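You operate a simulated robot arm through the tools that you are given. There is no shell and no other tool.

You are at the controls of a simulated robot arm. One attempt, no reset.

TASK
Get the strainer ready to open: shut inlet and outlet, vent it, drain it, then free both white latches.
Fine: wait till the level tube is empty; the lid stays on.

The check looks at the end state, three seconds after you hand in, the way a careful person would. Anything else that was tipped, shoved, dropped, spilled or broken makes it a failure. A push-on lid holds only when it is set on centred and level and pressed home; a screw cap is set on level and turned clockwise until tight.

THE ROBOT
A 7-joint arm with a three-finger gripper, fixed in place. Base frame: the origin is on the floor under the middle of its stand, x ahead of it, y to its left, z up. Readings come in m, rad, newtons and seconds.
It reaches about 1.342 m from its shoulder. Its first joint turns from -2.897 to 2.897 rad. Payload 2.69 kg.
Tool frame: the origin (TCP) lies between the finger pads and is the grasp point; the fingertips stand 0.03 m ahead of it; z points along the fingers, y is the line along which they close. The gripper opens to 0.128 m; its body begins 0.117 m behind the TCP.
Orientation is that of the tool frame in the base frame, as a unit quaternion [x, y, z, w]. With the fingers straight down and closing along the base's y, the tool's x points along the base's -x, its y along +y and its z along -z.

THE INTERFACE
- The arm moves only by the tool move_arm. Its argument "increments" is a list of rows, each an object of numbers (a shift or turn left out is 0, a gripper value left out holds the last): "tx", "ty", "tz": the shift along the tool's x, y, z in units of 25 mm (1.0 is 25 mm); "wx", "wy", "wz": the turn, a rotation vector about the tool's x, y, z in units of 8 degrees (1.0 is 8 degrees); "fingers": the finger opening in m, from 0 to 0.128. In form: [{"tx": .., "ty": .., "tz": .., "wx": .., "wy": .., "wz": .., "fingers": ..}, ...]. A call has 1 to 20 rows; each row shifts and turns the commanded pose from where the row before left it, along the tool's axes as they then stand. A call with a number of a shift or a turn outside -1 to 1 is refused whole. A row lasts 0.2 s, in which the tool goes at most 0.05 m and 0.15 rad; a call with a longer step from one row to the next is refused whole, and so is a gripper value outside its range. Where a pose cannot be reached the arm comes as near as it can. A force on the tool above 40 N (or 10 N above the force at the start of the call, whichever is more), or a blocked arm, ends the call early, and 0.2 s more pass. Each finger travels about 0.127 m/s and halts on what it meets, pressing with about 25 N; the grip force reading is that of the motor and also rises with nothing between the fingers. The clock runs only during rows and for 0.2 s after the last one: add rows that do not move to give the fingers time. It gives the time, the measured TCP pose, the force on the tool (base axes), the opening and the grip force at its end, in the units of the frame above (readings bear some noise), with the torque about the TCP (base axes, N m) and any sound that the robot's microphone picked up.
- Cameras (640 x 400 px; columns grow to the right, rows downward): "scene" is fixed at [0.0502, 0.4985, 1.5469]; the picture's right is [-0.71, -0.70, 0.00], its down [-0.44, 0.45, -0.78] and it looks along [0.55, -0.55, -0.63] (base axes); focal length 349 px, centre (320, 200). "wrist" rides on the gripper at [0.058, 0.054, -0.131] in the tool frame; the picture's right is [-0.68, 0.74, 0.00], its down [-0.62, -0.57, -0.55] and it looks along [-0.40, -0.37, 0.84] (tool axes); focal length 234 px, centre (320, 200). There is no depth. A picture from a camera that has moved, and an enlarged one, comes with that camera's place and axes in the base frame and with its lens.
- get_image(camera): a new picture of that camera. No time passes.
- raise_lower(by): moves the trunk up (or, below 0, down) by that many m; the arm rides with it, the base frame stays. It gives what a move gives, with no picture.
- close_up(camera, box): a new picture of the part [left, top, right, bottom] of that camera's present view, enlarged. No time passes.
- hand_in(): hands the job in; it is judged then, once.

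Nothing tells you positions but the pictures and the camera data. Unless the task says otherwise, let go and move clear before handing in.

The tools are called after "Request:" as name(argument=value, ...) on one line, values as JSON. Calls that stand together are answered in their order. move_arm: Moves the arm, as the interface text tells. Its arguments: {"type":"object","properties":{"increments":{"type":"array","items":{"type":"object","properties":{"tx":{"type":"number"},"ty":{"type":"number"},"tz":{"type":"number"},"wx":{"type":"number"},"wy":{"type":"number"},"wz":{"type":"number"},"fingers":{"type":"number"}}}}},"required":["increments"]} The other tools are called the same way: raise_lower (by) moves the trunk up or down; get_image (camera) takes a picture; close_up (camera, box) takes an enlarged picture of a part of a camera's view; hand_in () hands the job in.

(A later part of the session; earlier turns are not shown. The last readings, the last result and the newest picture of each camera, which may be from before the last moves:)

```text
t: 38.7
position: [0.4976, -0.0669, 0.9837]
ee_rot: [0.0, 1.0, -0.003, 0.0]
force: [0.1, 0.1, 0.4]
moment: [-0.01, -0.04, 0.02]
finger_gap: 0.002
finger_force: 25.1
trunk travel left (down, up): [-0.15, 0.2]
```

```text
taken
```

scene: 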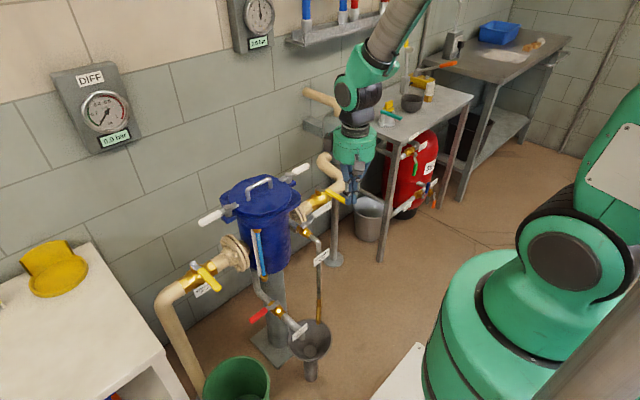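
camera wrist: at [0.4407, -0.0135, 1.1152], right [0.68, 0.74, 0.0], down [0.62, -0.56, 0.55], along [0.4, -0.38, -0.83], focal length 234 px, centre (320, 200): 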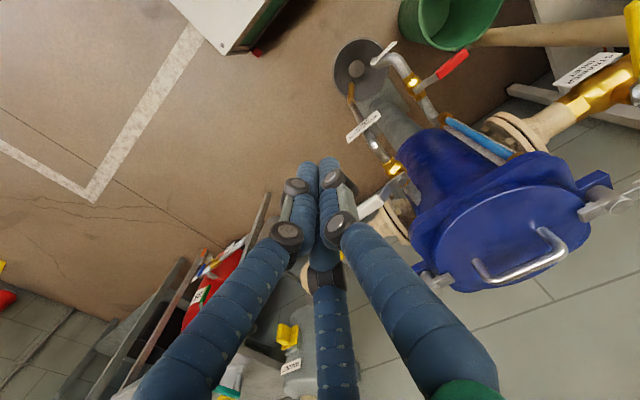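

Request:
close_up(camera="wrist", box=[320, 90, 460, 250])

Request:
close_up(camera="scene", box=[270, 180, 370, 270])

Request:
close_up(camera="wrist", box=[320, 30, 480, 140])

```text
2.50 times, centred on (390, 170) of wrist
camera zoom: at [0.4407, -0.0135, 1.1152], right [0.68, 0.74, 0.0], down [0.62, -0.56, 0.55], along [0.4, -0.38, -0.83], focal length 585 px, centre (145, 275)
```

zoom: 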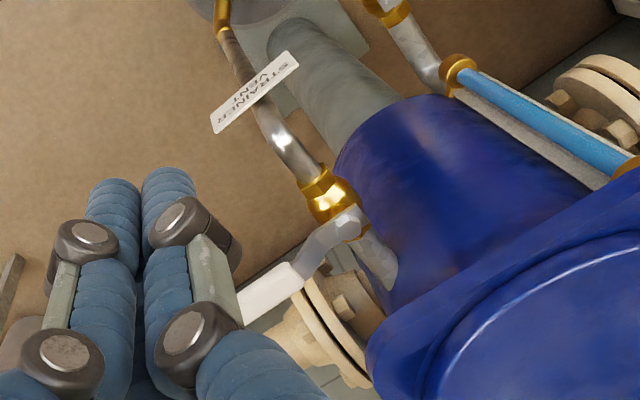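

```text
4.44 times, centred on (320, 225) of scene
camera zoom: at [0.0502, 0.4985, 1.5469], right [-0.71, -0.7, 0.0], down [-0.44, 0.45, -0.78], along [0.55, -0.55, -0.63], focal length 1550 px, centre (320, 89)
```

zoom: 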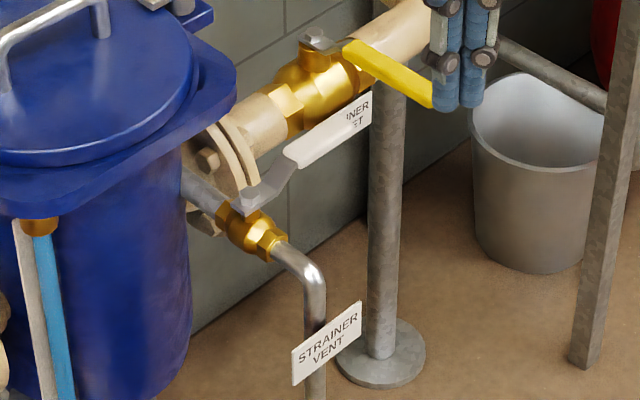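

```text
3.64 times, centred on (400, 85) of wrist
camera zoom: at [0.4407, -0.0135, 1.1152], right [0.68, 0.74, 0.0], down [0.62, -0.56, 0.55], along [0.4, -0.38, -0.83], focal length 852 px, centre (29, 618)
```

zoom: 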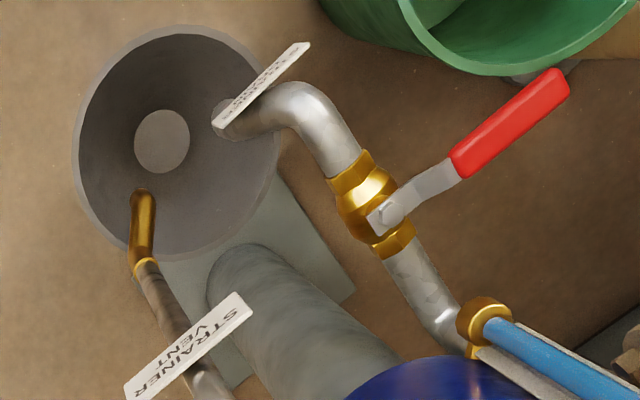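

The vent lever is better located now: pivot (0.65, -0.04, 0.80), handle from y≈-0.08 to -0.156, z≈0.81, and it is closed (perpendicular to its short pipe along -x). I'll go above its wall side and check.

Request:
move_arm(increments=[{"tx": -0.9, "ty": -0.28}, {"tx": -0.9, "ty": -0.28}, {"tx": -0.9, "ty": -0.28}, {"tx": -0.9, "ty": -0.28}, {"tx": -0.9, "ty": -0.28}, {"tx": -0.9, "ty": -0.28}, {"tx": -0.9, "ty": -0.28}, {"tx": -0.9, "ty": -0.28}, {"tx": -0.9, "ty": -0.28}, {"tz": 0.6}, {"tz": 0.6}])

Request:
get_image(camera="wrist")

Request:
close_up(camera="scene", box=[230, 130, 390, 270])

```text
t: 41.1
position: [0.7011, -0.1324, 0.9551]
ee_rot: [0.0, 1.0, -0.002, -0.002]
force: [-0.6, -0.1, 0.2]
moment: [-0.01, -0.02, 0.01]
finger_gap: 0.0023
finger_force: 25.6
trunk travel left (down, up): [-0.15, 0.2]
```

```text
taken
camera wrist: at [0.6435, -0.0782, 1.0852], right [0.68, 0.74, 0.0], down [0.62, -0.56, 0.55], along [0.4, -0.38, -0.83], focal length 234 px, centre (320, 200)
```

wrist: 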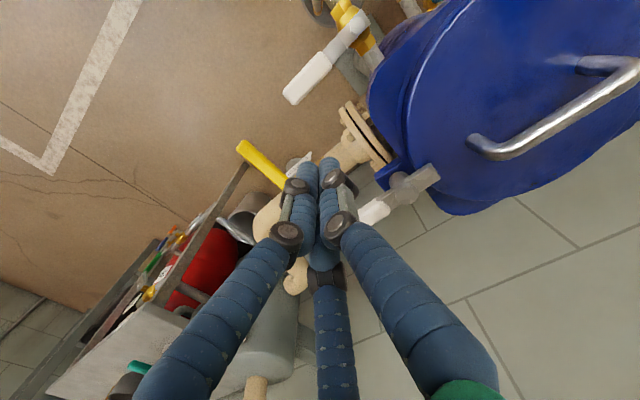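

```text
2.86 times, centred on (310, 200) of scene
camera zoom: at [0.0502, 0.4985, 1.5469], right [-0.71, -0.7, 0.0], down [-0.44, 0.45, -0.78], along [0.55, -0.55, -0.63], focal length 996 px, centre (349, 200)
```

zoom: 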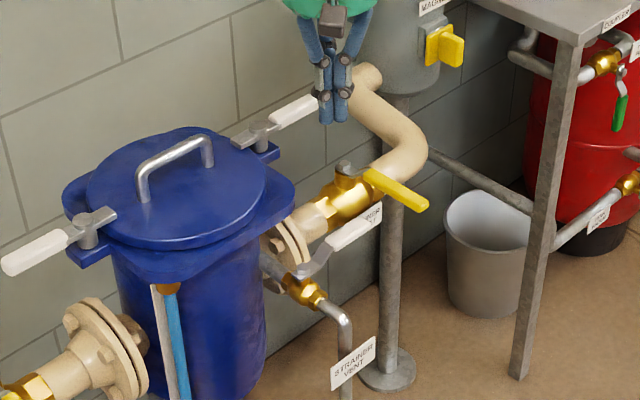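

The vent lever is just on the robot side of my fingers. Lowering beside it on the wall side.

Request:
move_arm(increments=[{"ty": 0.3, "tz": 0.8}, {"tz": 0.95}, {"tz": 0.95}, {"tz": 0.95}, {"tz": 0.95}, {"tz": 0.9}])

Request:
get_image(camera="wrist")

Request:
close_up(camera="scene", box=[230, 130, 390, 270])

```text
t: 42.5
position: [0.7016, -0.1256, 0.816]
ee_rot: [0.0, 1.0, -0.003, 0.0]
force: [0.1, 0.2, -0.3]
moment: [-0.01, 0.01, 0.0]
finger_gap: 0.002
finger_force: 24.7
trunk travel left (down, up): [-0.15, 0.2]
```

```text
taken
camera wrist: at [0.6438, -0.0711, 0.9465], right [0.68, 0.74, 0.0], down [0.62, -0.56, 0.55], along [0.4, -0.38, -0.83], focal length 234 px, centre (320, 200)
```

wrist: 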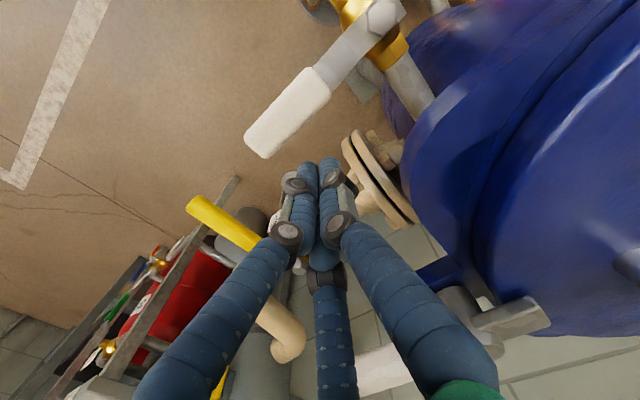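

```text
2.86 times, centred on (310, 200) of scene
camera zoom: at [0.0502, 0.4985, 1.5469], right [-0.71, -0.7, 0.0], down [-0.44, 0.45, -0.78], along [0.55, -0.55, -0.63], focal length 996 px, centre (349, 200)
```

zoom: 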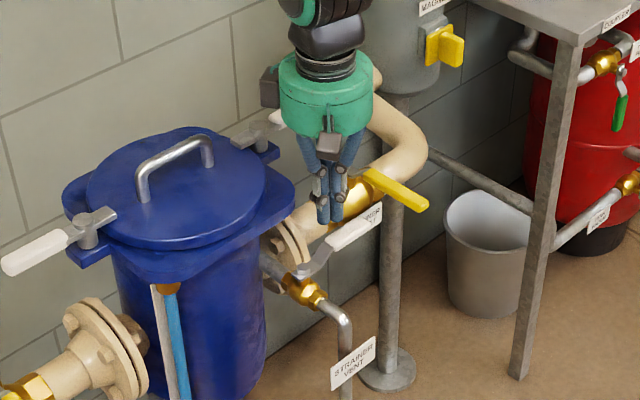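

Good alignment. Shift slightly toward the pivot and push the vent lever toward the robot.

Request:
move_arm(increments=[{"ty": 0.35}, {"tx": 0.3}, {"tx": 0.3}, {"tx": 0.3}, {"tx": 0.3}, {"tx": 0.3}, {}])

Request:
get_image(camera="wrist")

Request:
close_up(camera="scene", box=[230, 130, 390, 270])

```text
t: 44.1
position: [0.665, -0.1161, 0.8158]
ee_rot: [0.0, 1.0, -0.002, -0.001]
force: [0.2, -0.4, 0.3]
moment: [-0.01, 0.0, -0.03]
finger_gap: 0.0021
finger_force: 24.7
trunk travel left (down, up): [-0.15, 0.2]
```

```text
taken
camera wrist: at [0.6062, -0.0619, 0.9471], right [0.68, 0.74, 0.0], down [0.62, -0.56, 0.55], along [0.4, -0.37, -0.84], focal length 234 px, centre (320, 200)
```

wrist: 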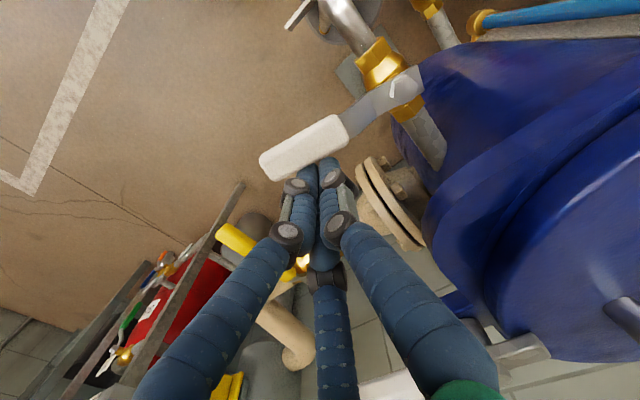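

```text
2.86 times, centred on (310, 200) of scene
camera zoom: at [0.0502, 0.4985, 1.5469], right [-0.71, -0.7, 0.0], down [-0.44, 0.45, -0.78], along [0.55, -0.55, -0.63], focal length 996 px, centre (349, 200)
```

zoom: 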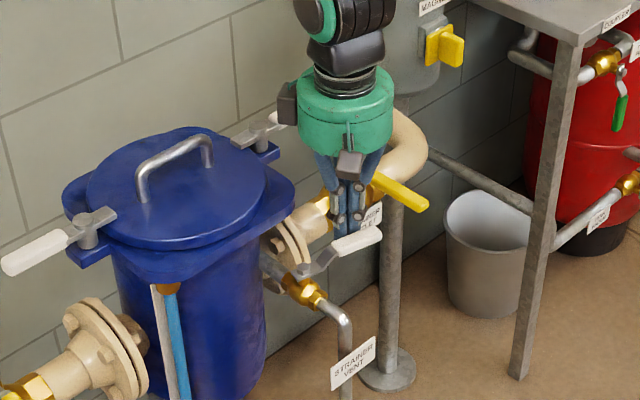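

The vent lever is swinging toward its pipe direction. Continue along its arc.

Request:
move_arm(increments=[{"tx": 0.49, "ty": -0.12}, {"tx": 0.49, "ty": -0.12}, {"tx": 0.43, "ty": 0.07}, {"tx": 0.43, "ty": 0.07}, {"tx": 0.38, "ty": 0.22}, {"tx": 0.38, "ty": 0.22}, {"tx": 0.32, "ty": 0.31}, {"tx": 0.32, "ty": 0.31}, {}])

Request:
get_image(camera="wrist")

Request:
close_up(camera="scene", box=[230, 130, 390, 270])

```text
t: 46.1
position: [0.5842, -0.0925, 0.8172]
ee_rot: [0.0, 1.0, -0.003, -0.002]
force: [-0.3, 0.3, 0.7]
moment: [-0.01, 0.0, -0.01]
finger_gap: 0.0022
finger_force: 24.5
trunk travel left (down, up): [-0.15, 0.2]
```

```text
taken
camera wrist: at [0.5257, -0.0389, 0.9472], right [0.68, 0.74, 0.0], down [0.62, -0.56, 0.55], along [0.4, -0.38, -0.83], focal length 234 px, centre (320, 200)
```

wrist: 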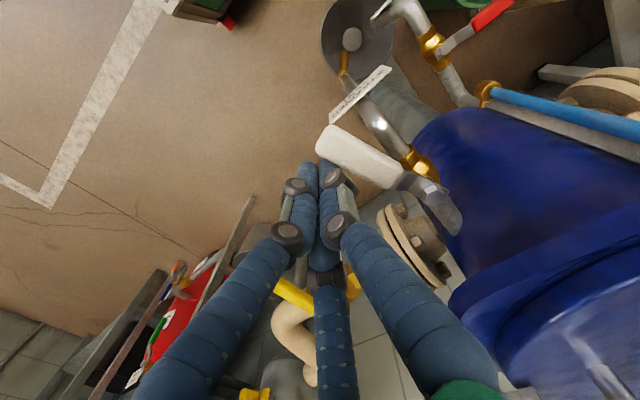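

```text
2.86 times, centred on (310, 200) of scene
camera zoom: at [0.0502, 0.4985, 1.5469], right [-0.71, -0.7, 0.0], down [-0.44, 0.45, -0.78], along [0.55, -0.55, -0.63], focal length 996 px, centre (349, 200)
```

zoom: 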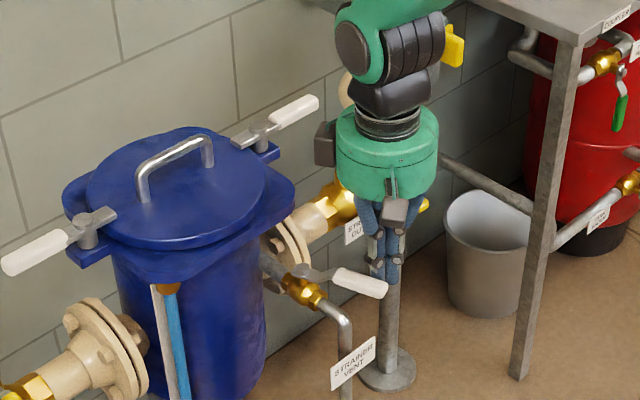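

About 70-75° now. Continue to the stop.

Request:
move_arm(increments=[{"tx": 0.22, "ty": 0.38}, {"tx": 0.22, "ty": 0.38}, {"ty": 0.2}, {"ty": 0.2}, {"ty": 0.2}, {"ty": 0.2}, {}])

Request:
get_image(camera="wrist")

Request:
get_image(camera="scene")

Request:
close_up(camera="scene", box=[230, 170, 390, 310])

```text
t: 47.1
position: [0.5708, -0.067, 0.8166]
ee_rot: [0.001, 1.0, -0.003, 0.0]
force: [-1.8, -26.7, -3.4]
moment: [-0.3, 0.01, 0.01]
finger_gap: 0.0022
finger_force: 25.5
trunk travel left (down, up): [-0.15, 0.2]
stopped in row 5: the force on the tool passed its limit at 49 N (the readings are from after the stop); the commanded pose is now the measured one
```

```text
taken
camera wrist: at [0.5146, -0.0125, 0.9471], right [0.68, 0.74, 0.0], down [0.62, -0.56, 0.55], along [0.4, -0.38, -0.83], focal length 234 px, centre (320, 200)
```

wrist: 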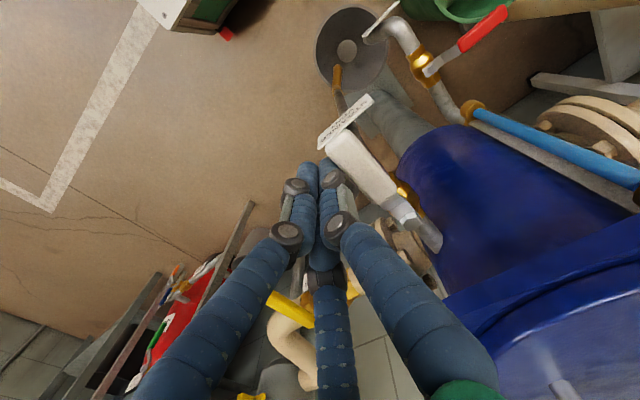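

```text
taken
```

scene: 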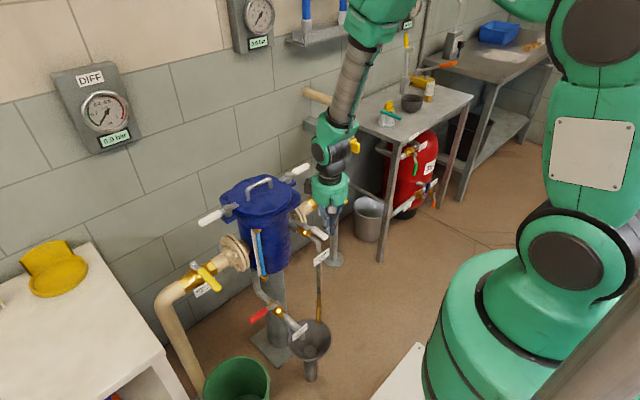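

```text
2.86 times, centred on (310, 240) of scene
camera zoom: at [0.0502, 0.4985, 1.5469], right [-0.71, -0.7, 0.0], down [-0.44, 0.45, -0.78], along [0.55, -0.55, -0.63], focal length 996 px, centre (349, 86)
```

zoom: 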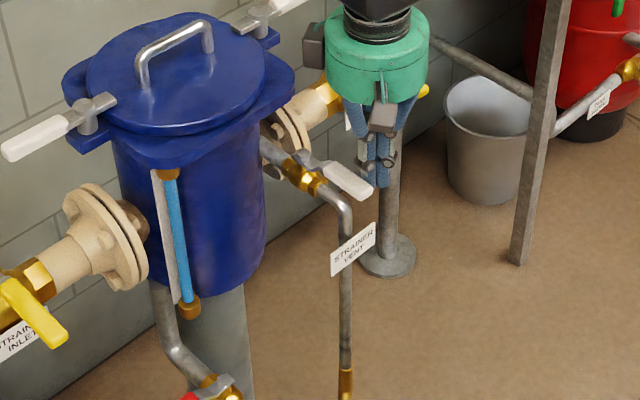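

Vent lever is in line with its pipe at its stop (open). Check the gauge, then back off and move to view the drain.

Request:
move_arm(increments=[{"ty": -0.6}, {"ty": -0.6}, {"tz": -1}, {"tz": -1}, {"tz": -1}, {"tz": -1}, {"tz": -1}, {"tz": -1}, {"tx": 0.5, "ty": 1}, {"tx": 0.5, "ty": 1}, {"tx": 0.5, "ty": 1}, {"tx": 0.5, "ty": 1}, {"tx": 0.5, "ty": 1}, {"tx": 0.5, "ty": 1}, {"tx": 0.5, "ty": 1}, {"tz": 1}, {"tz": 1}, {"tz": 1}, {"tz": 1}, {}])

Request:
get_image(camera="wrist")

Request:
close_up(camera="scene", box=[40, 0, 300, 160])

Request:
close_up(camera="scene", box=[230, 220, 360, 390])

```text
t: 51.3
position: [0.4851, 0.0817, 0.8656]
ee_rot: [0.0, 1.0, -0.003, 0.0]
force: [0.4, 0.1, -0.3]
moment: [-0.01, 0.05, 0.02]
finger_gap: 0.0023
finger_force: 24.8
trunk travel left (down, up): [-0.15, 0.2]
```

```text
taken
camera wrist: at [0.4272, 0.134, 0.9958], right [0.68, 0.74, 0.0], down [0.62, -0.56, 0.55], along [0.4, -0.38, -0.83], focal length 234 px, centre (320, 200)
```

wrist: 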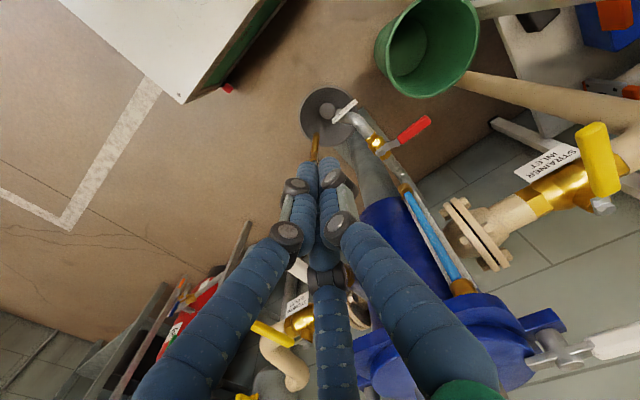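

```text
2.46 times, centred on (170, 80) of scene
camera zoom: at [0.0502, 0.4985, 1.5469], right [-0.71, -0.7, 0.0], down [-0.44, 0.45, -0.78], along [0.55, -0.55, -0.63], focal length 858 px, centre (689, 495)
```

zoom: 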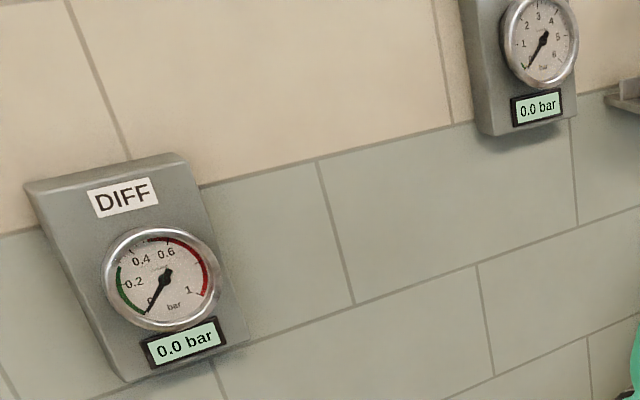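

```text
2.35 times, centred on (295, 305) of scene
camera zoom: at [0.0502, 0.4985, 1.5469], right [-0.71, -0.7, 0.0], down [-0.44, 0.45, -0.78], along [0.55, -0.55, -0.63], focal length 821 px, centre (379, -47)
```

zoom: 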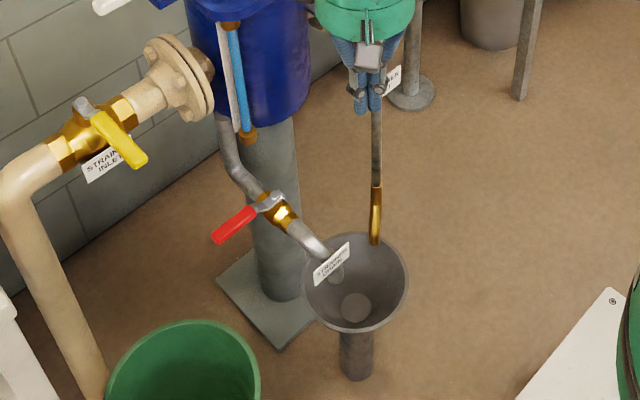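

Both gauges read 0.0 bar - vented. Now a closer look at the drain valve for exact location.

Request:
close_up(camera="wrist", box=[300, 70, 460, 190])

Request:
close_up(camera="scene", box=[235, 270, 335, 350])

```text
3.33 times, centred on (380, 130) of wrist
camera zoom: at [0.4272, 0.134, 0.9958], right [0.68, 0.74, 0.0], down [0.62, -0.56, 0.55], along [0.4, -0.38, -0.83], focal length 781 px, centre (120, 433)
```

zoom: 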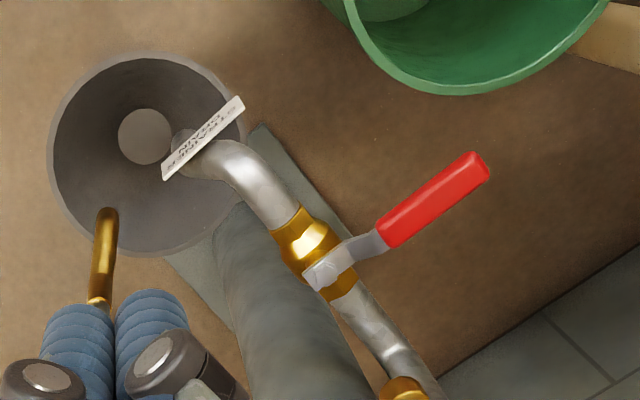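

```text
5.00 times, centred on (285, 310) of scene
camera zoom: at [0.0502, 0.4985, 1.5469], right [-0.71, -0.7, 0.0], down [-0.44, 0.45, -0.78], along [0.55, -0.55, -0.63], focal length 1744 px, centre (495, -350)
```

zoom: 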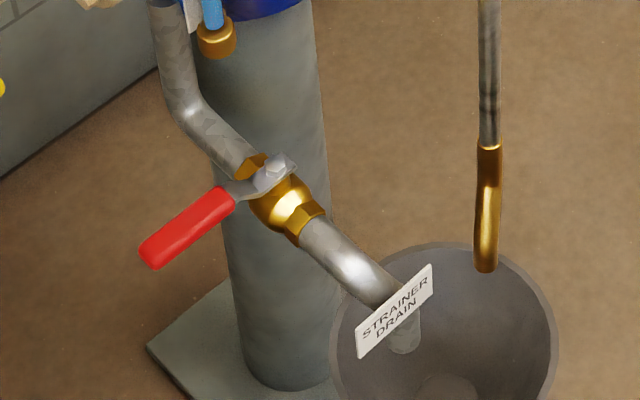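

Drain pivot is about (0.667, 0.093, 0.49) with the red handle along +y to y≈0.2, z≈0.52. I'll tilt the hand 40° forward so the gripper body stays clear of the inlet flange, then advance along the finger direction to the wall side of the red handle.

Request:
move_arm(increments=[{"wy": -1}, {"wy": -1}, {"wy": -1}, {"wy": -1}, {"wy": -1}, {"ty": 0.9}, {"ty": 0.9}, {"ty": 0.9}, {"ty": 0.85}, {}])

Request:
get_image(camera="wrist")

Request:
get_image(camera="scene")

```text
t: 53.5
position: [0.4852, 0.1538, 0.8588]
ee_rot: [0.006, 0.967, -0.029, 0.253]
force: [0.0, -0.5, -0.2]
moment: [0.02, -0.02, -0.02]
finger_gap: 0.0023
finger_force: 24.8
out of reach, approached as far as the arm can: row 4, 5
trunk travel left (down, up): [-0.15, 0.2]
```

```text
taken
camera wrist: at [0.373, 0.2145, 0.9402], right [0.61, 0.74, 0.29], down [0.25, -0.53, 0.81], along [0.75, -0.42, -0.51], focal length 234 px, centre (320, 200)
```

wrist: 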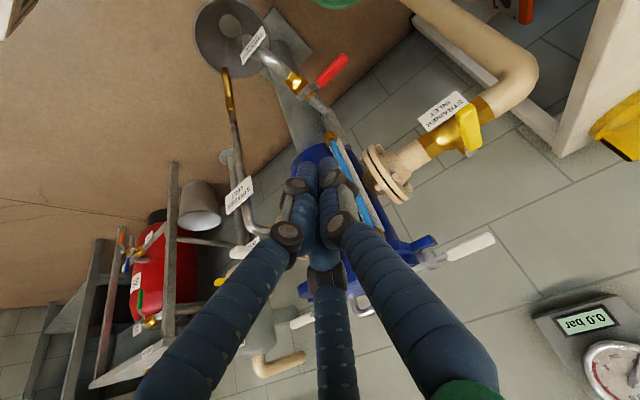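

```text
taken
```

scene: 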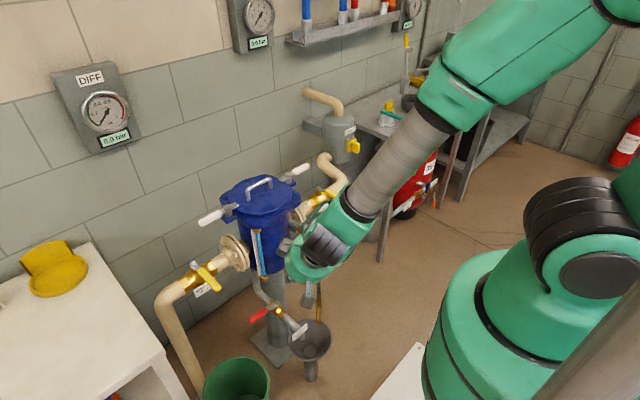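

The tilt only reached about 29° here because the arm is folded too close; it should ease as I advance. I'll move forward along the fingers part-way and check.

Request:
move_arm(increments=[{"tx": 0.66, "tz": 0.3}, {"tz": 0.8}, {"tz": 0.8}, {"tz": 0.8}, {"tz": 0.8}, {}])

Request:
get_image(camera="wrist")

Request:
close_up(camera="scene", box=[180, 160, 400, 340])

```text
t: 54.9
position: [0.5128, 0.1493, 0.7735]
ee_rot: [0.006, 0.967, -0.03, 0.253]
force: [0.3, -0.4, 0.0]
moment: [-0.01, -0.01, 0.0]
finger_gap: 0.0022
finger_force: 25.1
trunk travel left (down, up): [-0.15, 0.2]
```

```text
taken
camera wrist: at [0.3992, 0.2094, 0.8566], right [0.61, 0.74, 0.29], down [0.25, -0.53, 0.81], along [0.75, -0.42, -0.51], focal length 234 px, centre (320, 200)
```

wrist: 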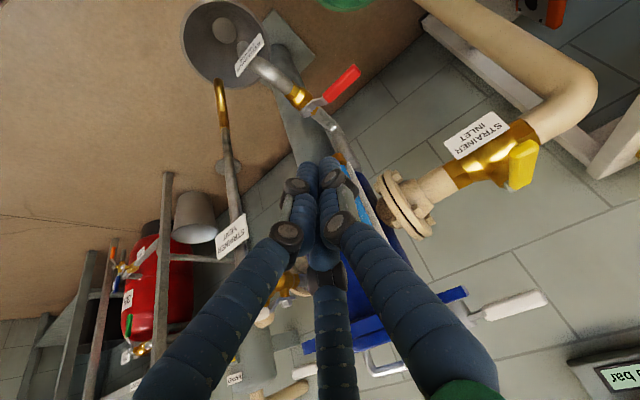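

```text
2.22 times, centred on (290, 250) of scene
camera zoom: at [0.0502, 0.4985, 1.5469], right [-0.71, -0.7, 0.0], down [-0.44, 0.45, -0.78], along [0.55, -0.55, -0.63], focal length 775 px, centre (387, 89)
```

zoom: 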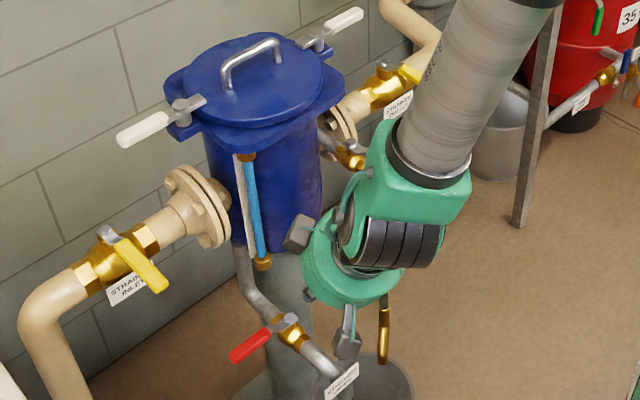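

Tilt holds at about 29°. Now that the arm is less folded, I'll try to tilt a bit further here.

Request:
move_arm(increments=[{"tz": 0.8}, {"tz": 0.8}, {"wy": -0.7}, {"wy": -0.7}, {}])

Request:
get_image(camera="wrist")

```text
t: 56.1
position: [0.5311, 0.1466, 0.7389]
ee_rot: [0.002, 0.937, -0.03, 0.347]
force: [-0.1, 0.2, -0.1]
moment: [0.01, 0.03, 0.01]
finger_gap: 0.002
finger_force: 24.9
trunk travel left (down, up): [-0.15, 0.2]
```

```text
taken
camera wrist: at [0.4052, 0.206, 0.7976], right [0.53, 0.75, 0.4], down [0.1, -0.52, 0.85], along [0.84, -0.41, -0.35], focal length 234 px, centre (320, 200)
```

wrist: 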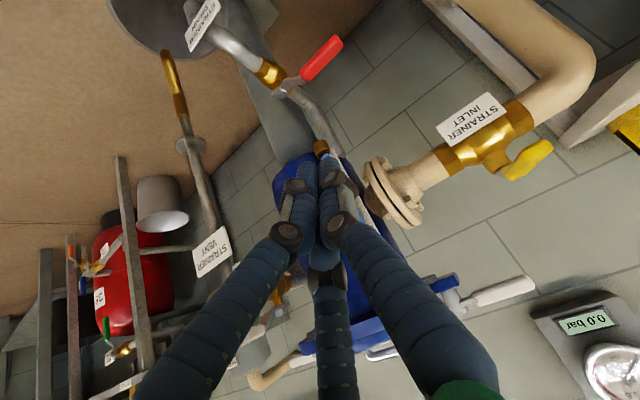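

Tilt is now 40°. The red handle tip is confirmed near (0.658, 0.205, 0.52). Aligning sideways then advancing along the fingers, with a check before reaching it.

Request:
move_arm(increments=[{"tx": -0.55, "ty": 0.75}, {"tx": -0.55, "ty": 0.75}, {"tz": 0.9}, {"tz": 0.9}, {"tz": 0.9}, {"tz": 0.9}, {"tz": 0.9}, {"tz": 0.9}, {"tz": 0.9}, {}])

Request:
get_image(camera="wrist")

Request:
close_up(camera="scene", box=[180, 180, 380, 340])

```text
t: 58.3
position: [0.6566, 0.1758, 0.6369]
ee_rot: [0.002, 0.938, -0.03, 0.346]
force: [-0.5, -0.1, 0.5]
moment: [0.04, 0.03, -0.01]
finger_gap: 0.0021
finger_force: 24.9
trunk travel left (down, up): [-0.15, 0.2]
```

```text
taken
camera wrist: at [0.5297, 0.235, 0.6944], right [0.53, 0.75, 0.4], down [0.1, -0.52, 0.85], along [0.84, -0.41, -0.35], focal length 234 px, centre (320, 200)
```

wrist: 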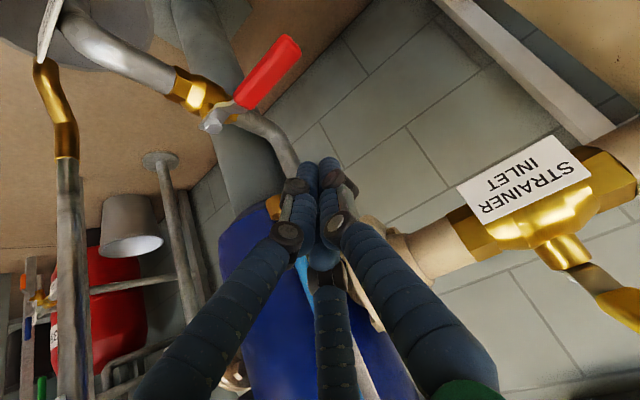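

```text
2.50 times, centred on (280, 260) of scene
camera zoom: at [0.0502, 0.4985, 1.5469], right [-0.71, -0.7, 0.0], down [-0.44, 0.45, -0.78], along [0.55, -0.55, -0.63], focal length 872 px, centre (420, 50)
```

zoom: 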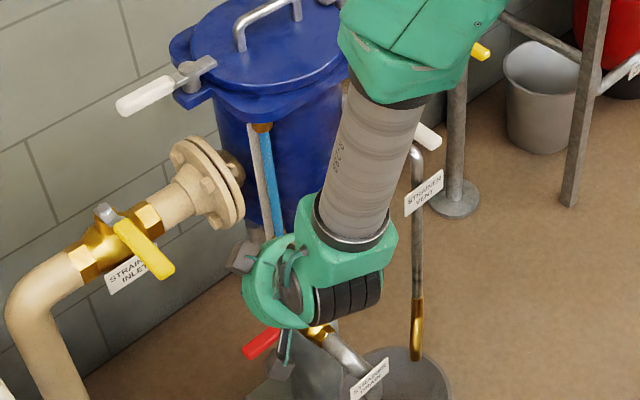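

Clear so far, with the red handle below/robot-side of the fingers. Advance the last 10 cm.

Request:
move_arm(increments=[{"tz": 0.8}, {"tz": 0.8}, {"tz": 0.8}, {"tz": 0.8}, {"tz": 0.7}, {}])

Request:
get_image(camera="wrist")

Request:
close_up(camera="scene", box=[180, 180, 380, 340])

```text
t: 59.7
position: [0.721, 0.1694, 0.5622]
ee_rot: [0.003, 0.937, -0.029, 0.347]
force: [-0.7, -0.5, -0.2]
moment: [0.0, 0.0, 0.0]
finger_gap: 0.0025
finger_force: 25.2
trunk travel left (down, up): [-0.15, 0.2]
```

```text
taken
camera wrist: at [0.5928, 0.2301, 0.6203], right [0.53, 0.75, 0.4], down [0.1, -0.52, 0.85], along [0.84, -0.41, -0.35], focal length 234 px, centre (320, 200)
```

wrist: 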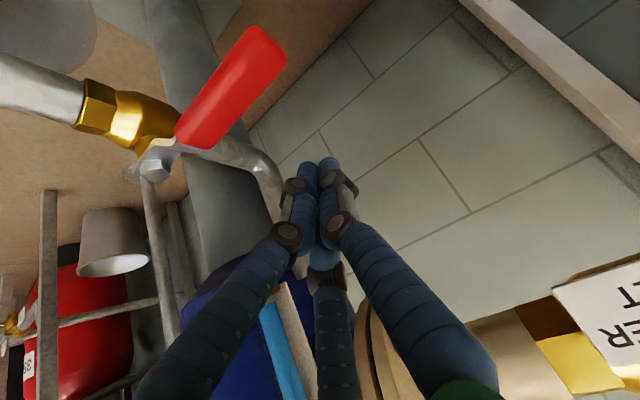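

```text
2.50 times, centred on (280, 260) of scene
camera zoom: at [0.0502, 0.4985, 1.5469], right [-0.71, -0.7, 0.0], down [-0.44, 0.45, -0.78], along [0.55, -0.55, -0.63], focal length 872 px, centre (420, 50)
```

zoom: 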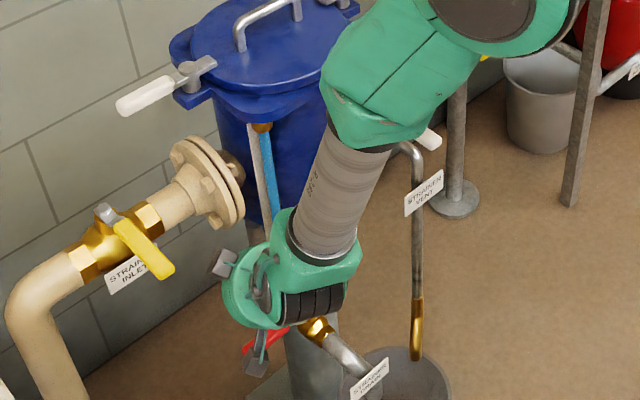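

The handle is at about x=0.66, z≈0.517, just robot-side of the fingers. I'll step in a little deeper and then draw the handle toward the robot gently.

Request:
move_arm(increments=[{"tx": 0.758, "tz": -0.65}, {"tz": 0.8}, {"tx": 0.227, "tz": -0.195}, {"tx": 0.227, "tz": -0.195}, {"tx": 0.227, "tz": -0.195}, {"tx": 0.227, "tz": -0.195}, {"tx": 0.227, "tz": -0.195}, {}])

Request:
get_image(camera="wrist")

Request:
close_up(camera="scene", box=[220, 260, 340, 360])

```text
t: 61.5
position: [0.6709, 0.1713, 0.5473]
ee_rot: [0.002, 0.937, -0.03, 0.347]
force: [0.9, 2.3, 1.1]
moment: [-0.02, -0.03, 0.02]
finger_gap: 0.0023
finger_force: 24.7
trunk travel left (down, up): [-0.15, 0.2]
```

```text
taken
camera wrist: at [0.5435, 0.2306, 0.6053], right [0.53, 0.75, 0.4], down [0.1, -0.52, 0.85], along [0.84, -0.41, -0.35], focal length 234 px, centre (320, 200)
```

wrist: 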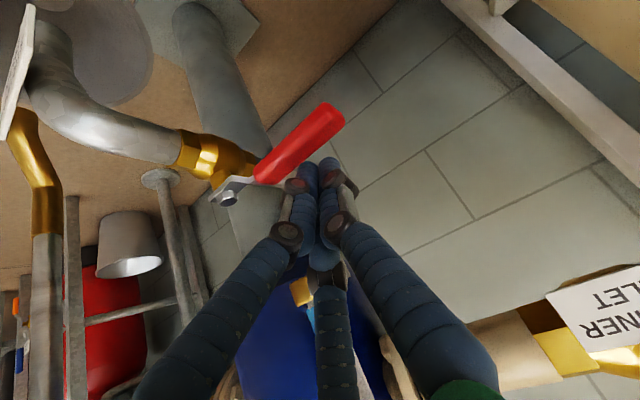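

```text
4.00 times, centred on (280, 310) of scene
camera zoom: at [0.0502, 0.4985, 1.5469], right [-0.71, -0.7, 0.0], down [-0.44, 0.45, -0.78], along [0.55, -0.55, -0.63], focal length 1395 px, centre (480, -240)
```

zoom: 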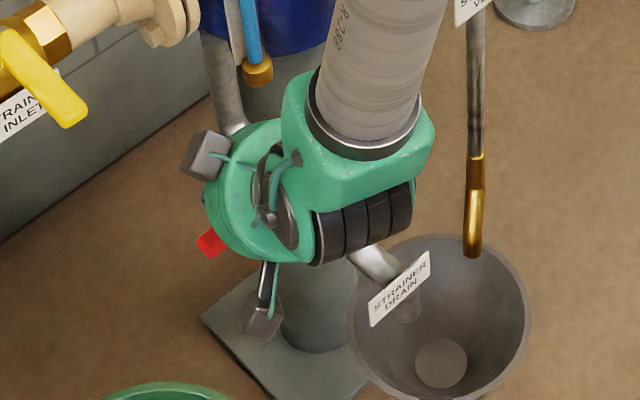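

Contact is just beginning. Continue drawing toward the robot.

Request:
move_arm(increments=[{"tx": 0.227, "tz": -0.195}, {"tx": 0.227, "tz": -0.195}, {"tx": 0.227, "tz": -0.195}, {"tx": 0.227, "tz": -0.195}, {}])

Request:
get_image(camera="wrist")

```text
t: 62.7
position: [0.6394, 0.1725, 0.5472]
ee_rot: [0.002, 0.938, -0.03, 0.345]
force: [0.3, 0.6, -0.2]
moment: [0.0, -0.01, 0.02]
finger_gap: 0.0023
finger_force: 25.4
trunk travel left (down, up): [-0.15, 0.2]
```

```text
taken
camera wrist: at [0.5114, 0.2309, 0.6048], right [0.53, 0.75, 0.4], down [0.1, -0.52, 0.85], along [0.84, -0.41, -0.35], focal length 234 px, centre (320, 200)
```

wrist: 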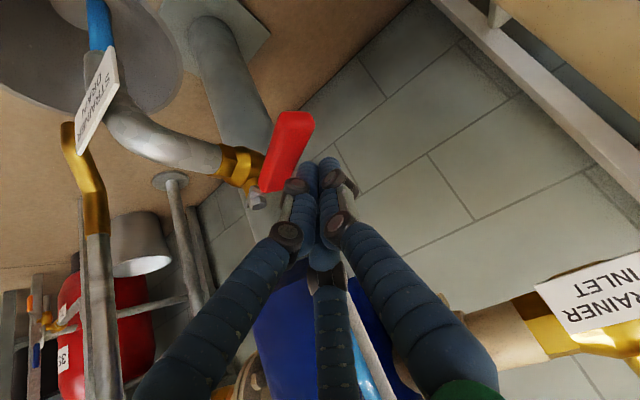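

The drain has started to flow (blue stream into the tundish). Continue the arc to fully open.

Request:
move_arm(increments=[{"tx": 0.297, "ty": -0.108, "tz": -0.255}, {"tx": 0.297, "ty": -0.108, "tz": -0.255}, {"tx": 0.297, "ty": -0.108, "tz": -0.255}, {"tx": 0.297, "ty": -0.108, "tz": -0.255}, {"tx": 0.297, "ty": -0.108, "tz": -0.255}, {"tx": 0.258, "ty": -0.36, "tz": -0.221}, {"tx": 0.258, "ty": -0.36, "tz": -0.221}, {}])

Request:
get_image(camera="wrist")

Request:
get_image(camera="scene")

```text
t: 64.5
position: [0.5754, 0.1426, 0.549]
ee_rot: [0.001, 0.938, -0.034, 0.345]
force: [-0.1, 0.4, 0.7]
moment: [0.0, 0.01, 0.01]
finger_gap: 0.0019
finger_force: 24.8
trunk travel left (down, up): [-0.15, 0.2]
```

```text
taken
camera wrist: at [0.4489, 0.2033, 0.6068], right [0.53, 0.75, 0.39], down [0.1, -0.51, 0.85], along [0.84, -0.42, -0.35], focal length 234 px, centre (320, 200)
```

wrist: 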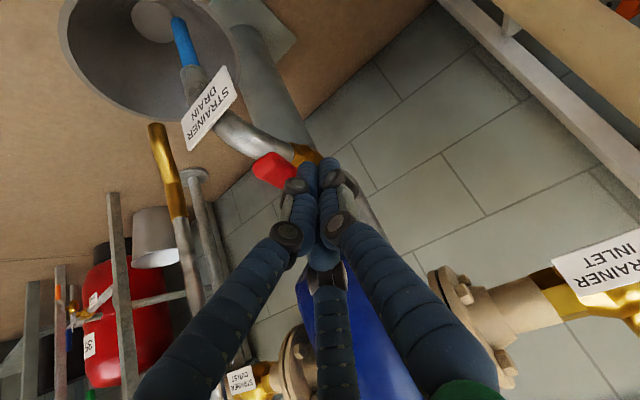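

```text
taken
```

scene: 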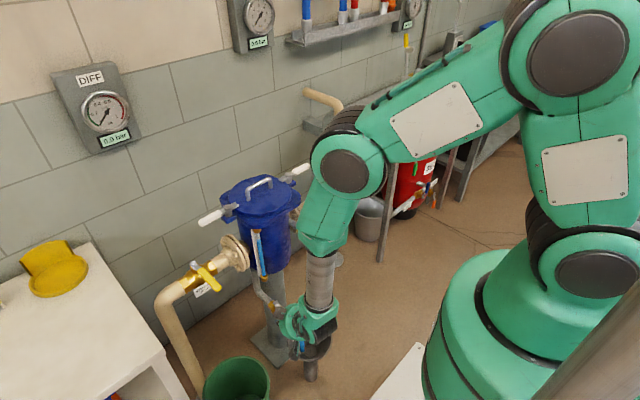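

Nearly there. Finish the last part of the turn to the stop.

Request:
move_arm(increments=[{"tx": 0.18, "ty": -0.4, "tz": -0.156}, {"tx": 0.18, "ty": -0.4, "tz": -0.156}, {"ty": -0.2}, {"ty": -0.2}, {"ty": -0.2}, {}])

Request:
get_image(camera="wrist")

Request:
close_up(camera="scene", box=[220, 240, 360, 380])

```text
t: 65.9
position: [0.5857, 0.12, 0.5571]
ee_rot: [0.001, 0.938, -0.035, 0.345]
force: [0.1, -0.1, 0.0]
moment: [-0.01, -0.02, 0.01]
finger_gap: 0.0021
finger_force: 25.0
out of reach, approached as far as the arm can: row 1, 2, 3, 4, 5
trunk travel left (down, up): [-0.15, 0.2]
```

```text
taken
camera wrist: at [0.4593, 0.1797, 0.6151], right [0.53, 0.75, 0.39], down [0.1, -0.51, 0.85], along [0.84, -0.42, -0.35], focal length 234 px, centre (320, 200)
```

wrist: 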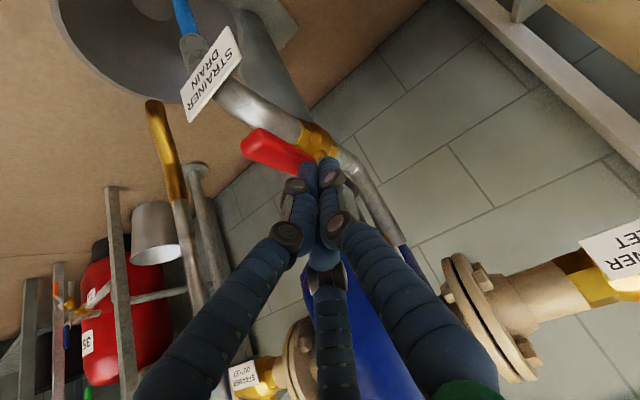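

```text
2.86 times, centred on (290, 310) of scene
camera zoom: at [0.0502, 0.4985, 1.5469], right [-0.71, -0.7, 0.0], down [-0.44, 0.45, -0.78], along [0.55, -0.55, -0.63], focal length 996 px, centre (406, -114)
```

zoom: 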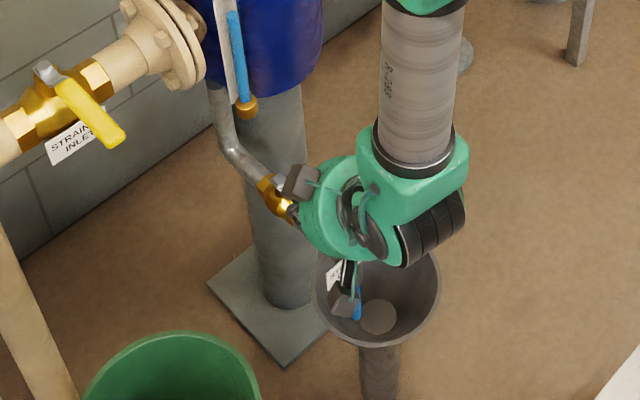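

The handle is roughly 80° round. I'll push purely sideways (-y) to take it to the stop.

Request:
move_arm(increments=[{"ty": -0.25}, {"ty": -0.25}, {"ty": -0.25}, {"ty": -0.25}, {}])

Request:
get_image(camera="wrist")

```text
t: 67.1
position: [0.5944, 0.0991, 0.5611]
ee_rot: [0.001, 0.938, -0.035, 0.345]
force: [0.4, 0.9, -0.5]
moment: [0.0, 0.04, -0.01]
finger_gap: 0.0024
finger_force: 25.1
out of reach, approached as far as the arm can: row 2, 3
trunk travel left (down, up): [-0.15, 0.2]
```

```text
taken
camera wrist: at [0.468, 0.1594, 0.6188], right [0.53, 0.75, 0.39], down [0.1, -0.51, 0.85], along [0.84, -0.42, -0.35], focal length 234 px, centre (320, 200)
```

wrist: 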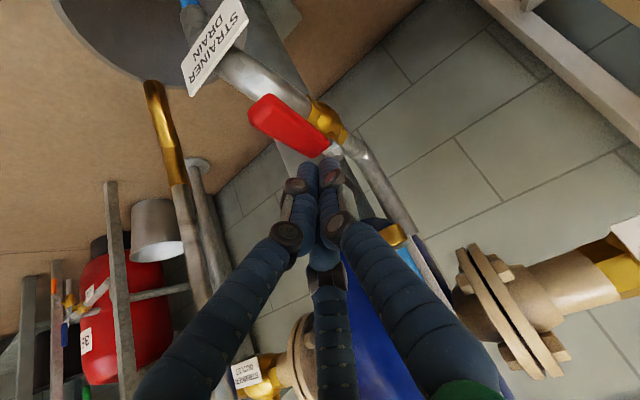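

The fingertips have ridden above the handle because the arm is too folded at this tilt. I'll lift, straighten the hand to vertical beside the handle, and finish the turn from there.

Request:
move_arm(increments=[{"tx": -0.78, "tz": -0.9}, {"tx": -0.78, "tz": -0.9}, {"ty": 0.8}, {"ty": 0.8}, {"ty": 0.8}, {"wy": 1}, {"wy": 1}, {"wy": 1}, {"wy": 1}, {"wy": 1}, {}])

Request:
get_image(camera="wrist")

Request:
get_image(camera="scene")

```text
t: 69.5
position: [0.5964, 0.1607, 0.6183]
ee_rot: [0.012, 0.999, -0.03, 0.025]
force: [-9.4, -3.7, -9.8]
moment: [0.29, -1.26, 0.11]
finger_gap: 0.0023
finger_force: 25.2
out of reach, approached as far as the arm can: row 10
trunk travel left (down, up): [-0.15, 0.2]
```

```text
taken
camera wrist: at [0.5342, 0.2222, 0.7428], right [0.69, 0.72, -0.01], down [0.57, -0.54, 0.61], along [0.43, -0.43, -0.79], focal length 234 px, centre (320, 200)
```

wrist: 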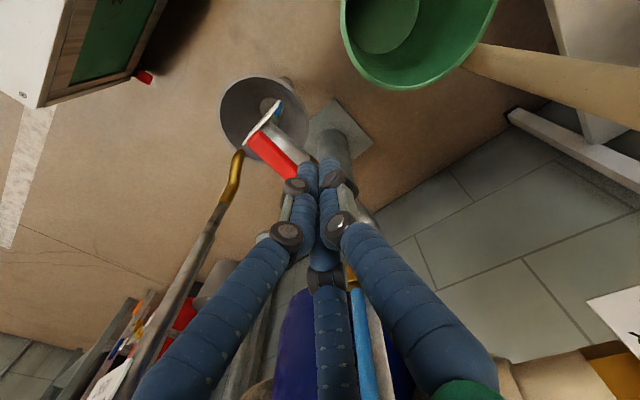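

```text
taken
```

scene: 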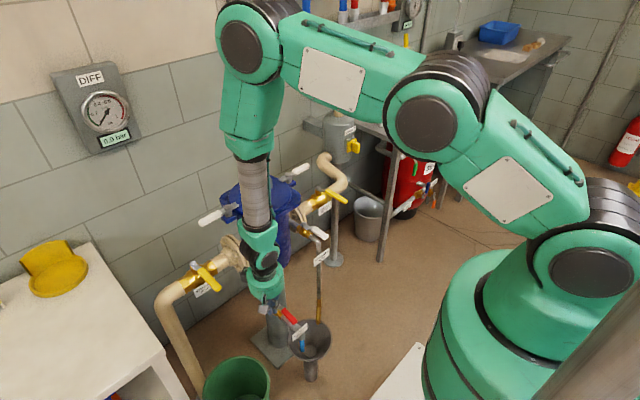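

There's about 14 N on the hand, so something (probably the hand body) is touching. Let me look closely before moving.

Request:
close_up(camera="scene", box=[180, 170, 350, 340])

Request:
close_up(camera="wrist", box=[220, 100, 640, 400])

```text
2.35 times, centred on (265, 255) of scene
camera zoom: at [0.0502, 0.4985, 1.5469], right [-0.71, -0.7, 0.0], down [-0.44, 0.45, -0.78], along [0.55, -0.55, -0.63], focal length 821 px, centre (449, 71)
```

zoom: 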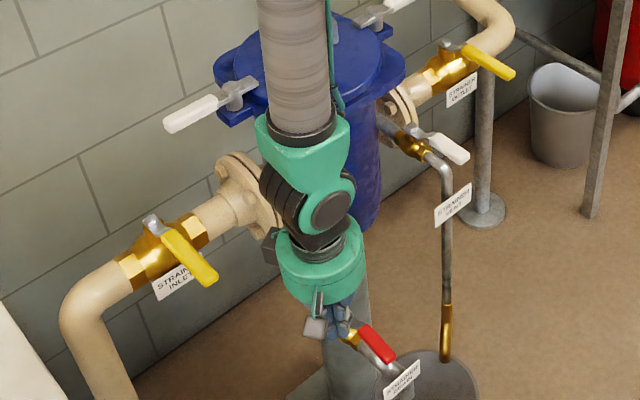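

```text
1.33 times, centred on (430, 250) of wrist
camera zoom: at [0.5342, 0.2222, 0.7428], right [0.69, 0.72, -0.01], down [0.57, -0.54, 0.61], along [0.43, -0.43, -0.79], focal length 312 px, centre (173, 133)
```

zoom: 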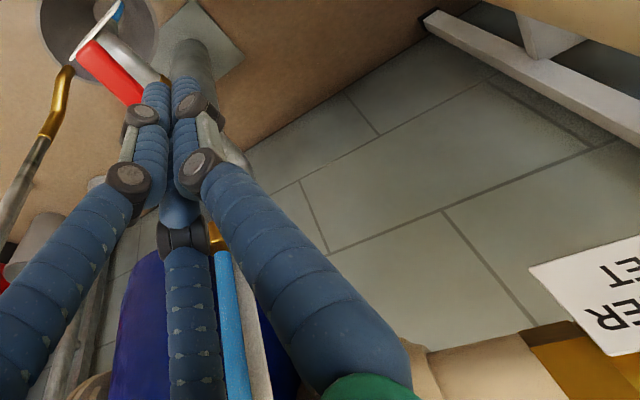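

The hand's side box looks to be touching the front-lower edge of the inlet flange. Backing straight off toward the robot.

Request:
move_arm(increments=[{"tx": 0.5}, {"tx": 0.5}, {"tx": 0.5}, {}])

Request:
close_up(camera="scene", box=[180, 170, 350, 340])

Request:
get_image(camera="wrist")

```text
t: 70.5
position: [0.5635, 0.1626, 0.6178]
ee_rot: [0.012, 1.0, -0.027, 0.004]
force: [-0.1, 0.0, 0.7]
moment: [-0.01, -0.02, -0.03]
finger_gap: 0.0021
finger_force: 25.1
trunk travel left (down, up): [-0.15, 0.2]
```

```text
2.35 times, centred on (265, 255) of scene
camera zoom: at [0.0502, 0.4985, 1.5469], right [-0.71, -0.7, 0.0], down [-0.44, 0.45, -0.78], along [0.55, -0.55, -0.63], focal length 821 px, centre (449, 71)
```

zoom: 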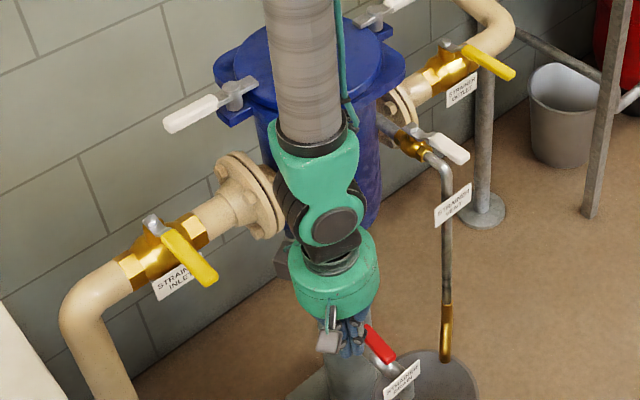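

```text
taken
camera wrist: at [0.507, 0.2243, 0.7456], right [0.69, 0.72, -0.03], down [0.6, -0.55, 0.58], along [0.4, -0.43, -0.81], focal length 234 px, centre (320, 200)
```

wrist: 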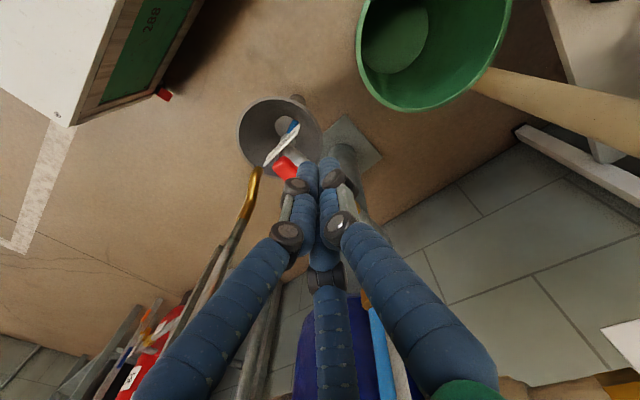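

Contact is released (force ≈ 0) and nothing appears disturbed. Lower beside the red handle on its +y side.

Request:
move_arm(increments=[{"tz": 0.7}, {"tz": 0.7}, {"tz": 0.7}, {"tz": 0.7}, {"tz": 0.6}, {}])

Request:
get_image(camera="wrist")

Request:
close_up(camera="scene", box=[220, 220, 350, 370])

```text
t: 71.9
position: [0.5672, 0.1594, 0.5337]
ee_rot: [0.013, 1.0, -0.027, 0.005]
force: [-0.9, 0.5, -1.6]
moment: [0.0, 0.0, -0.02]
finger_gap: 0.002
finger_force: 24.6
trunk travel left (down, up): [-0.15, 0.2]
```

```text
taken
camera wrist: at [0.5091, 0.2202, 0.6611], right [0.69, 0.72, -0.03], down [0.6, -0.55, 0.58], along [0.4, -0.43, -0.81], focal length 234 px, centre (320, 200)
```

wrist: 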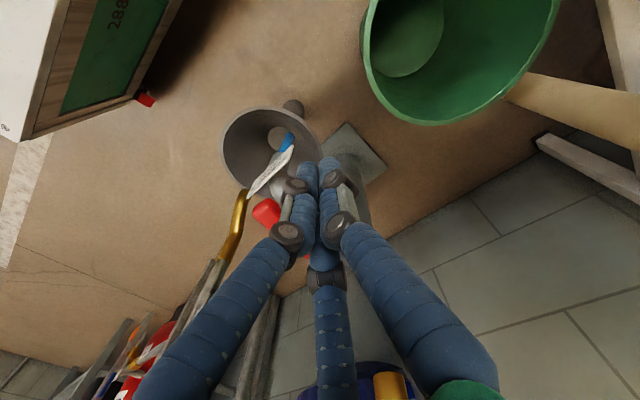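

```text
2.67 times, centred on (285, 295) of scene
camera zoom: at [0.0502, 0.4985, 1.5469], right [-0.71, -0.7, 0.0], down [-0.44, 0.45, -0.78], along [0.55, -0.55, -0.63], focal length 930 px, centre (413, -53)
```

zoom: 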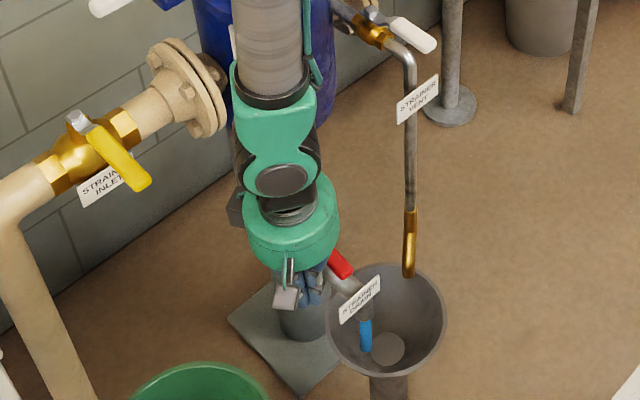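

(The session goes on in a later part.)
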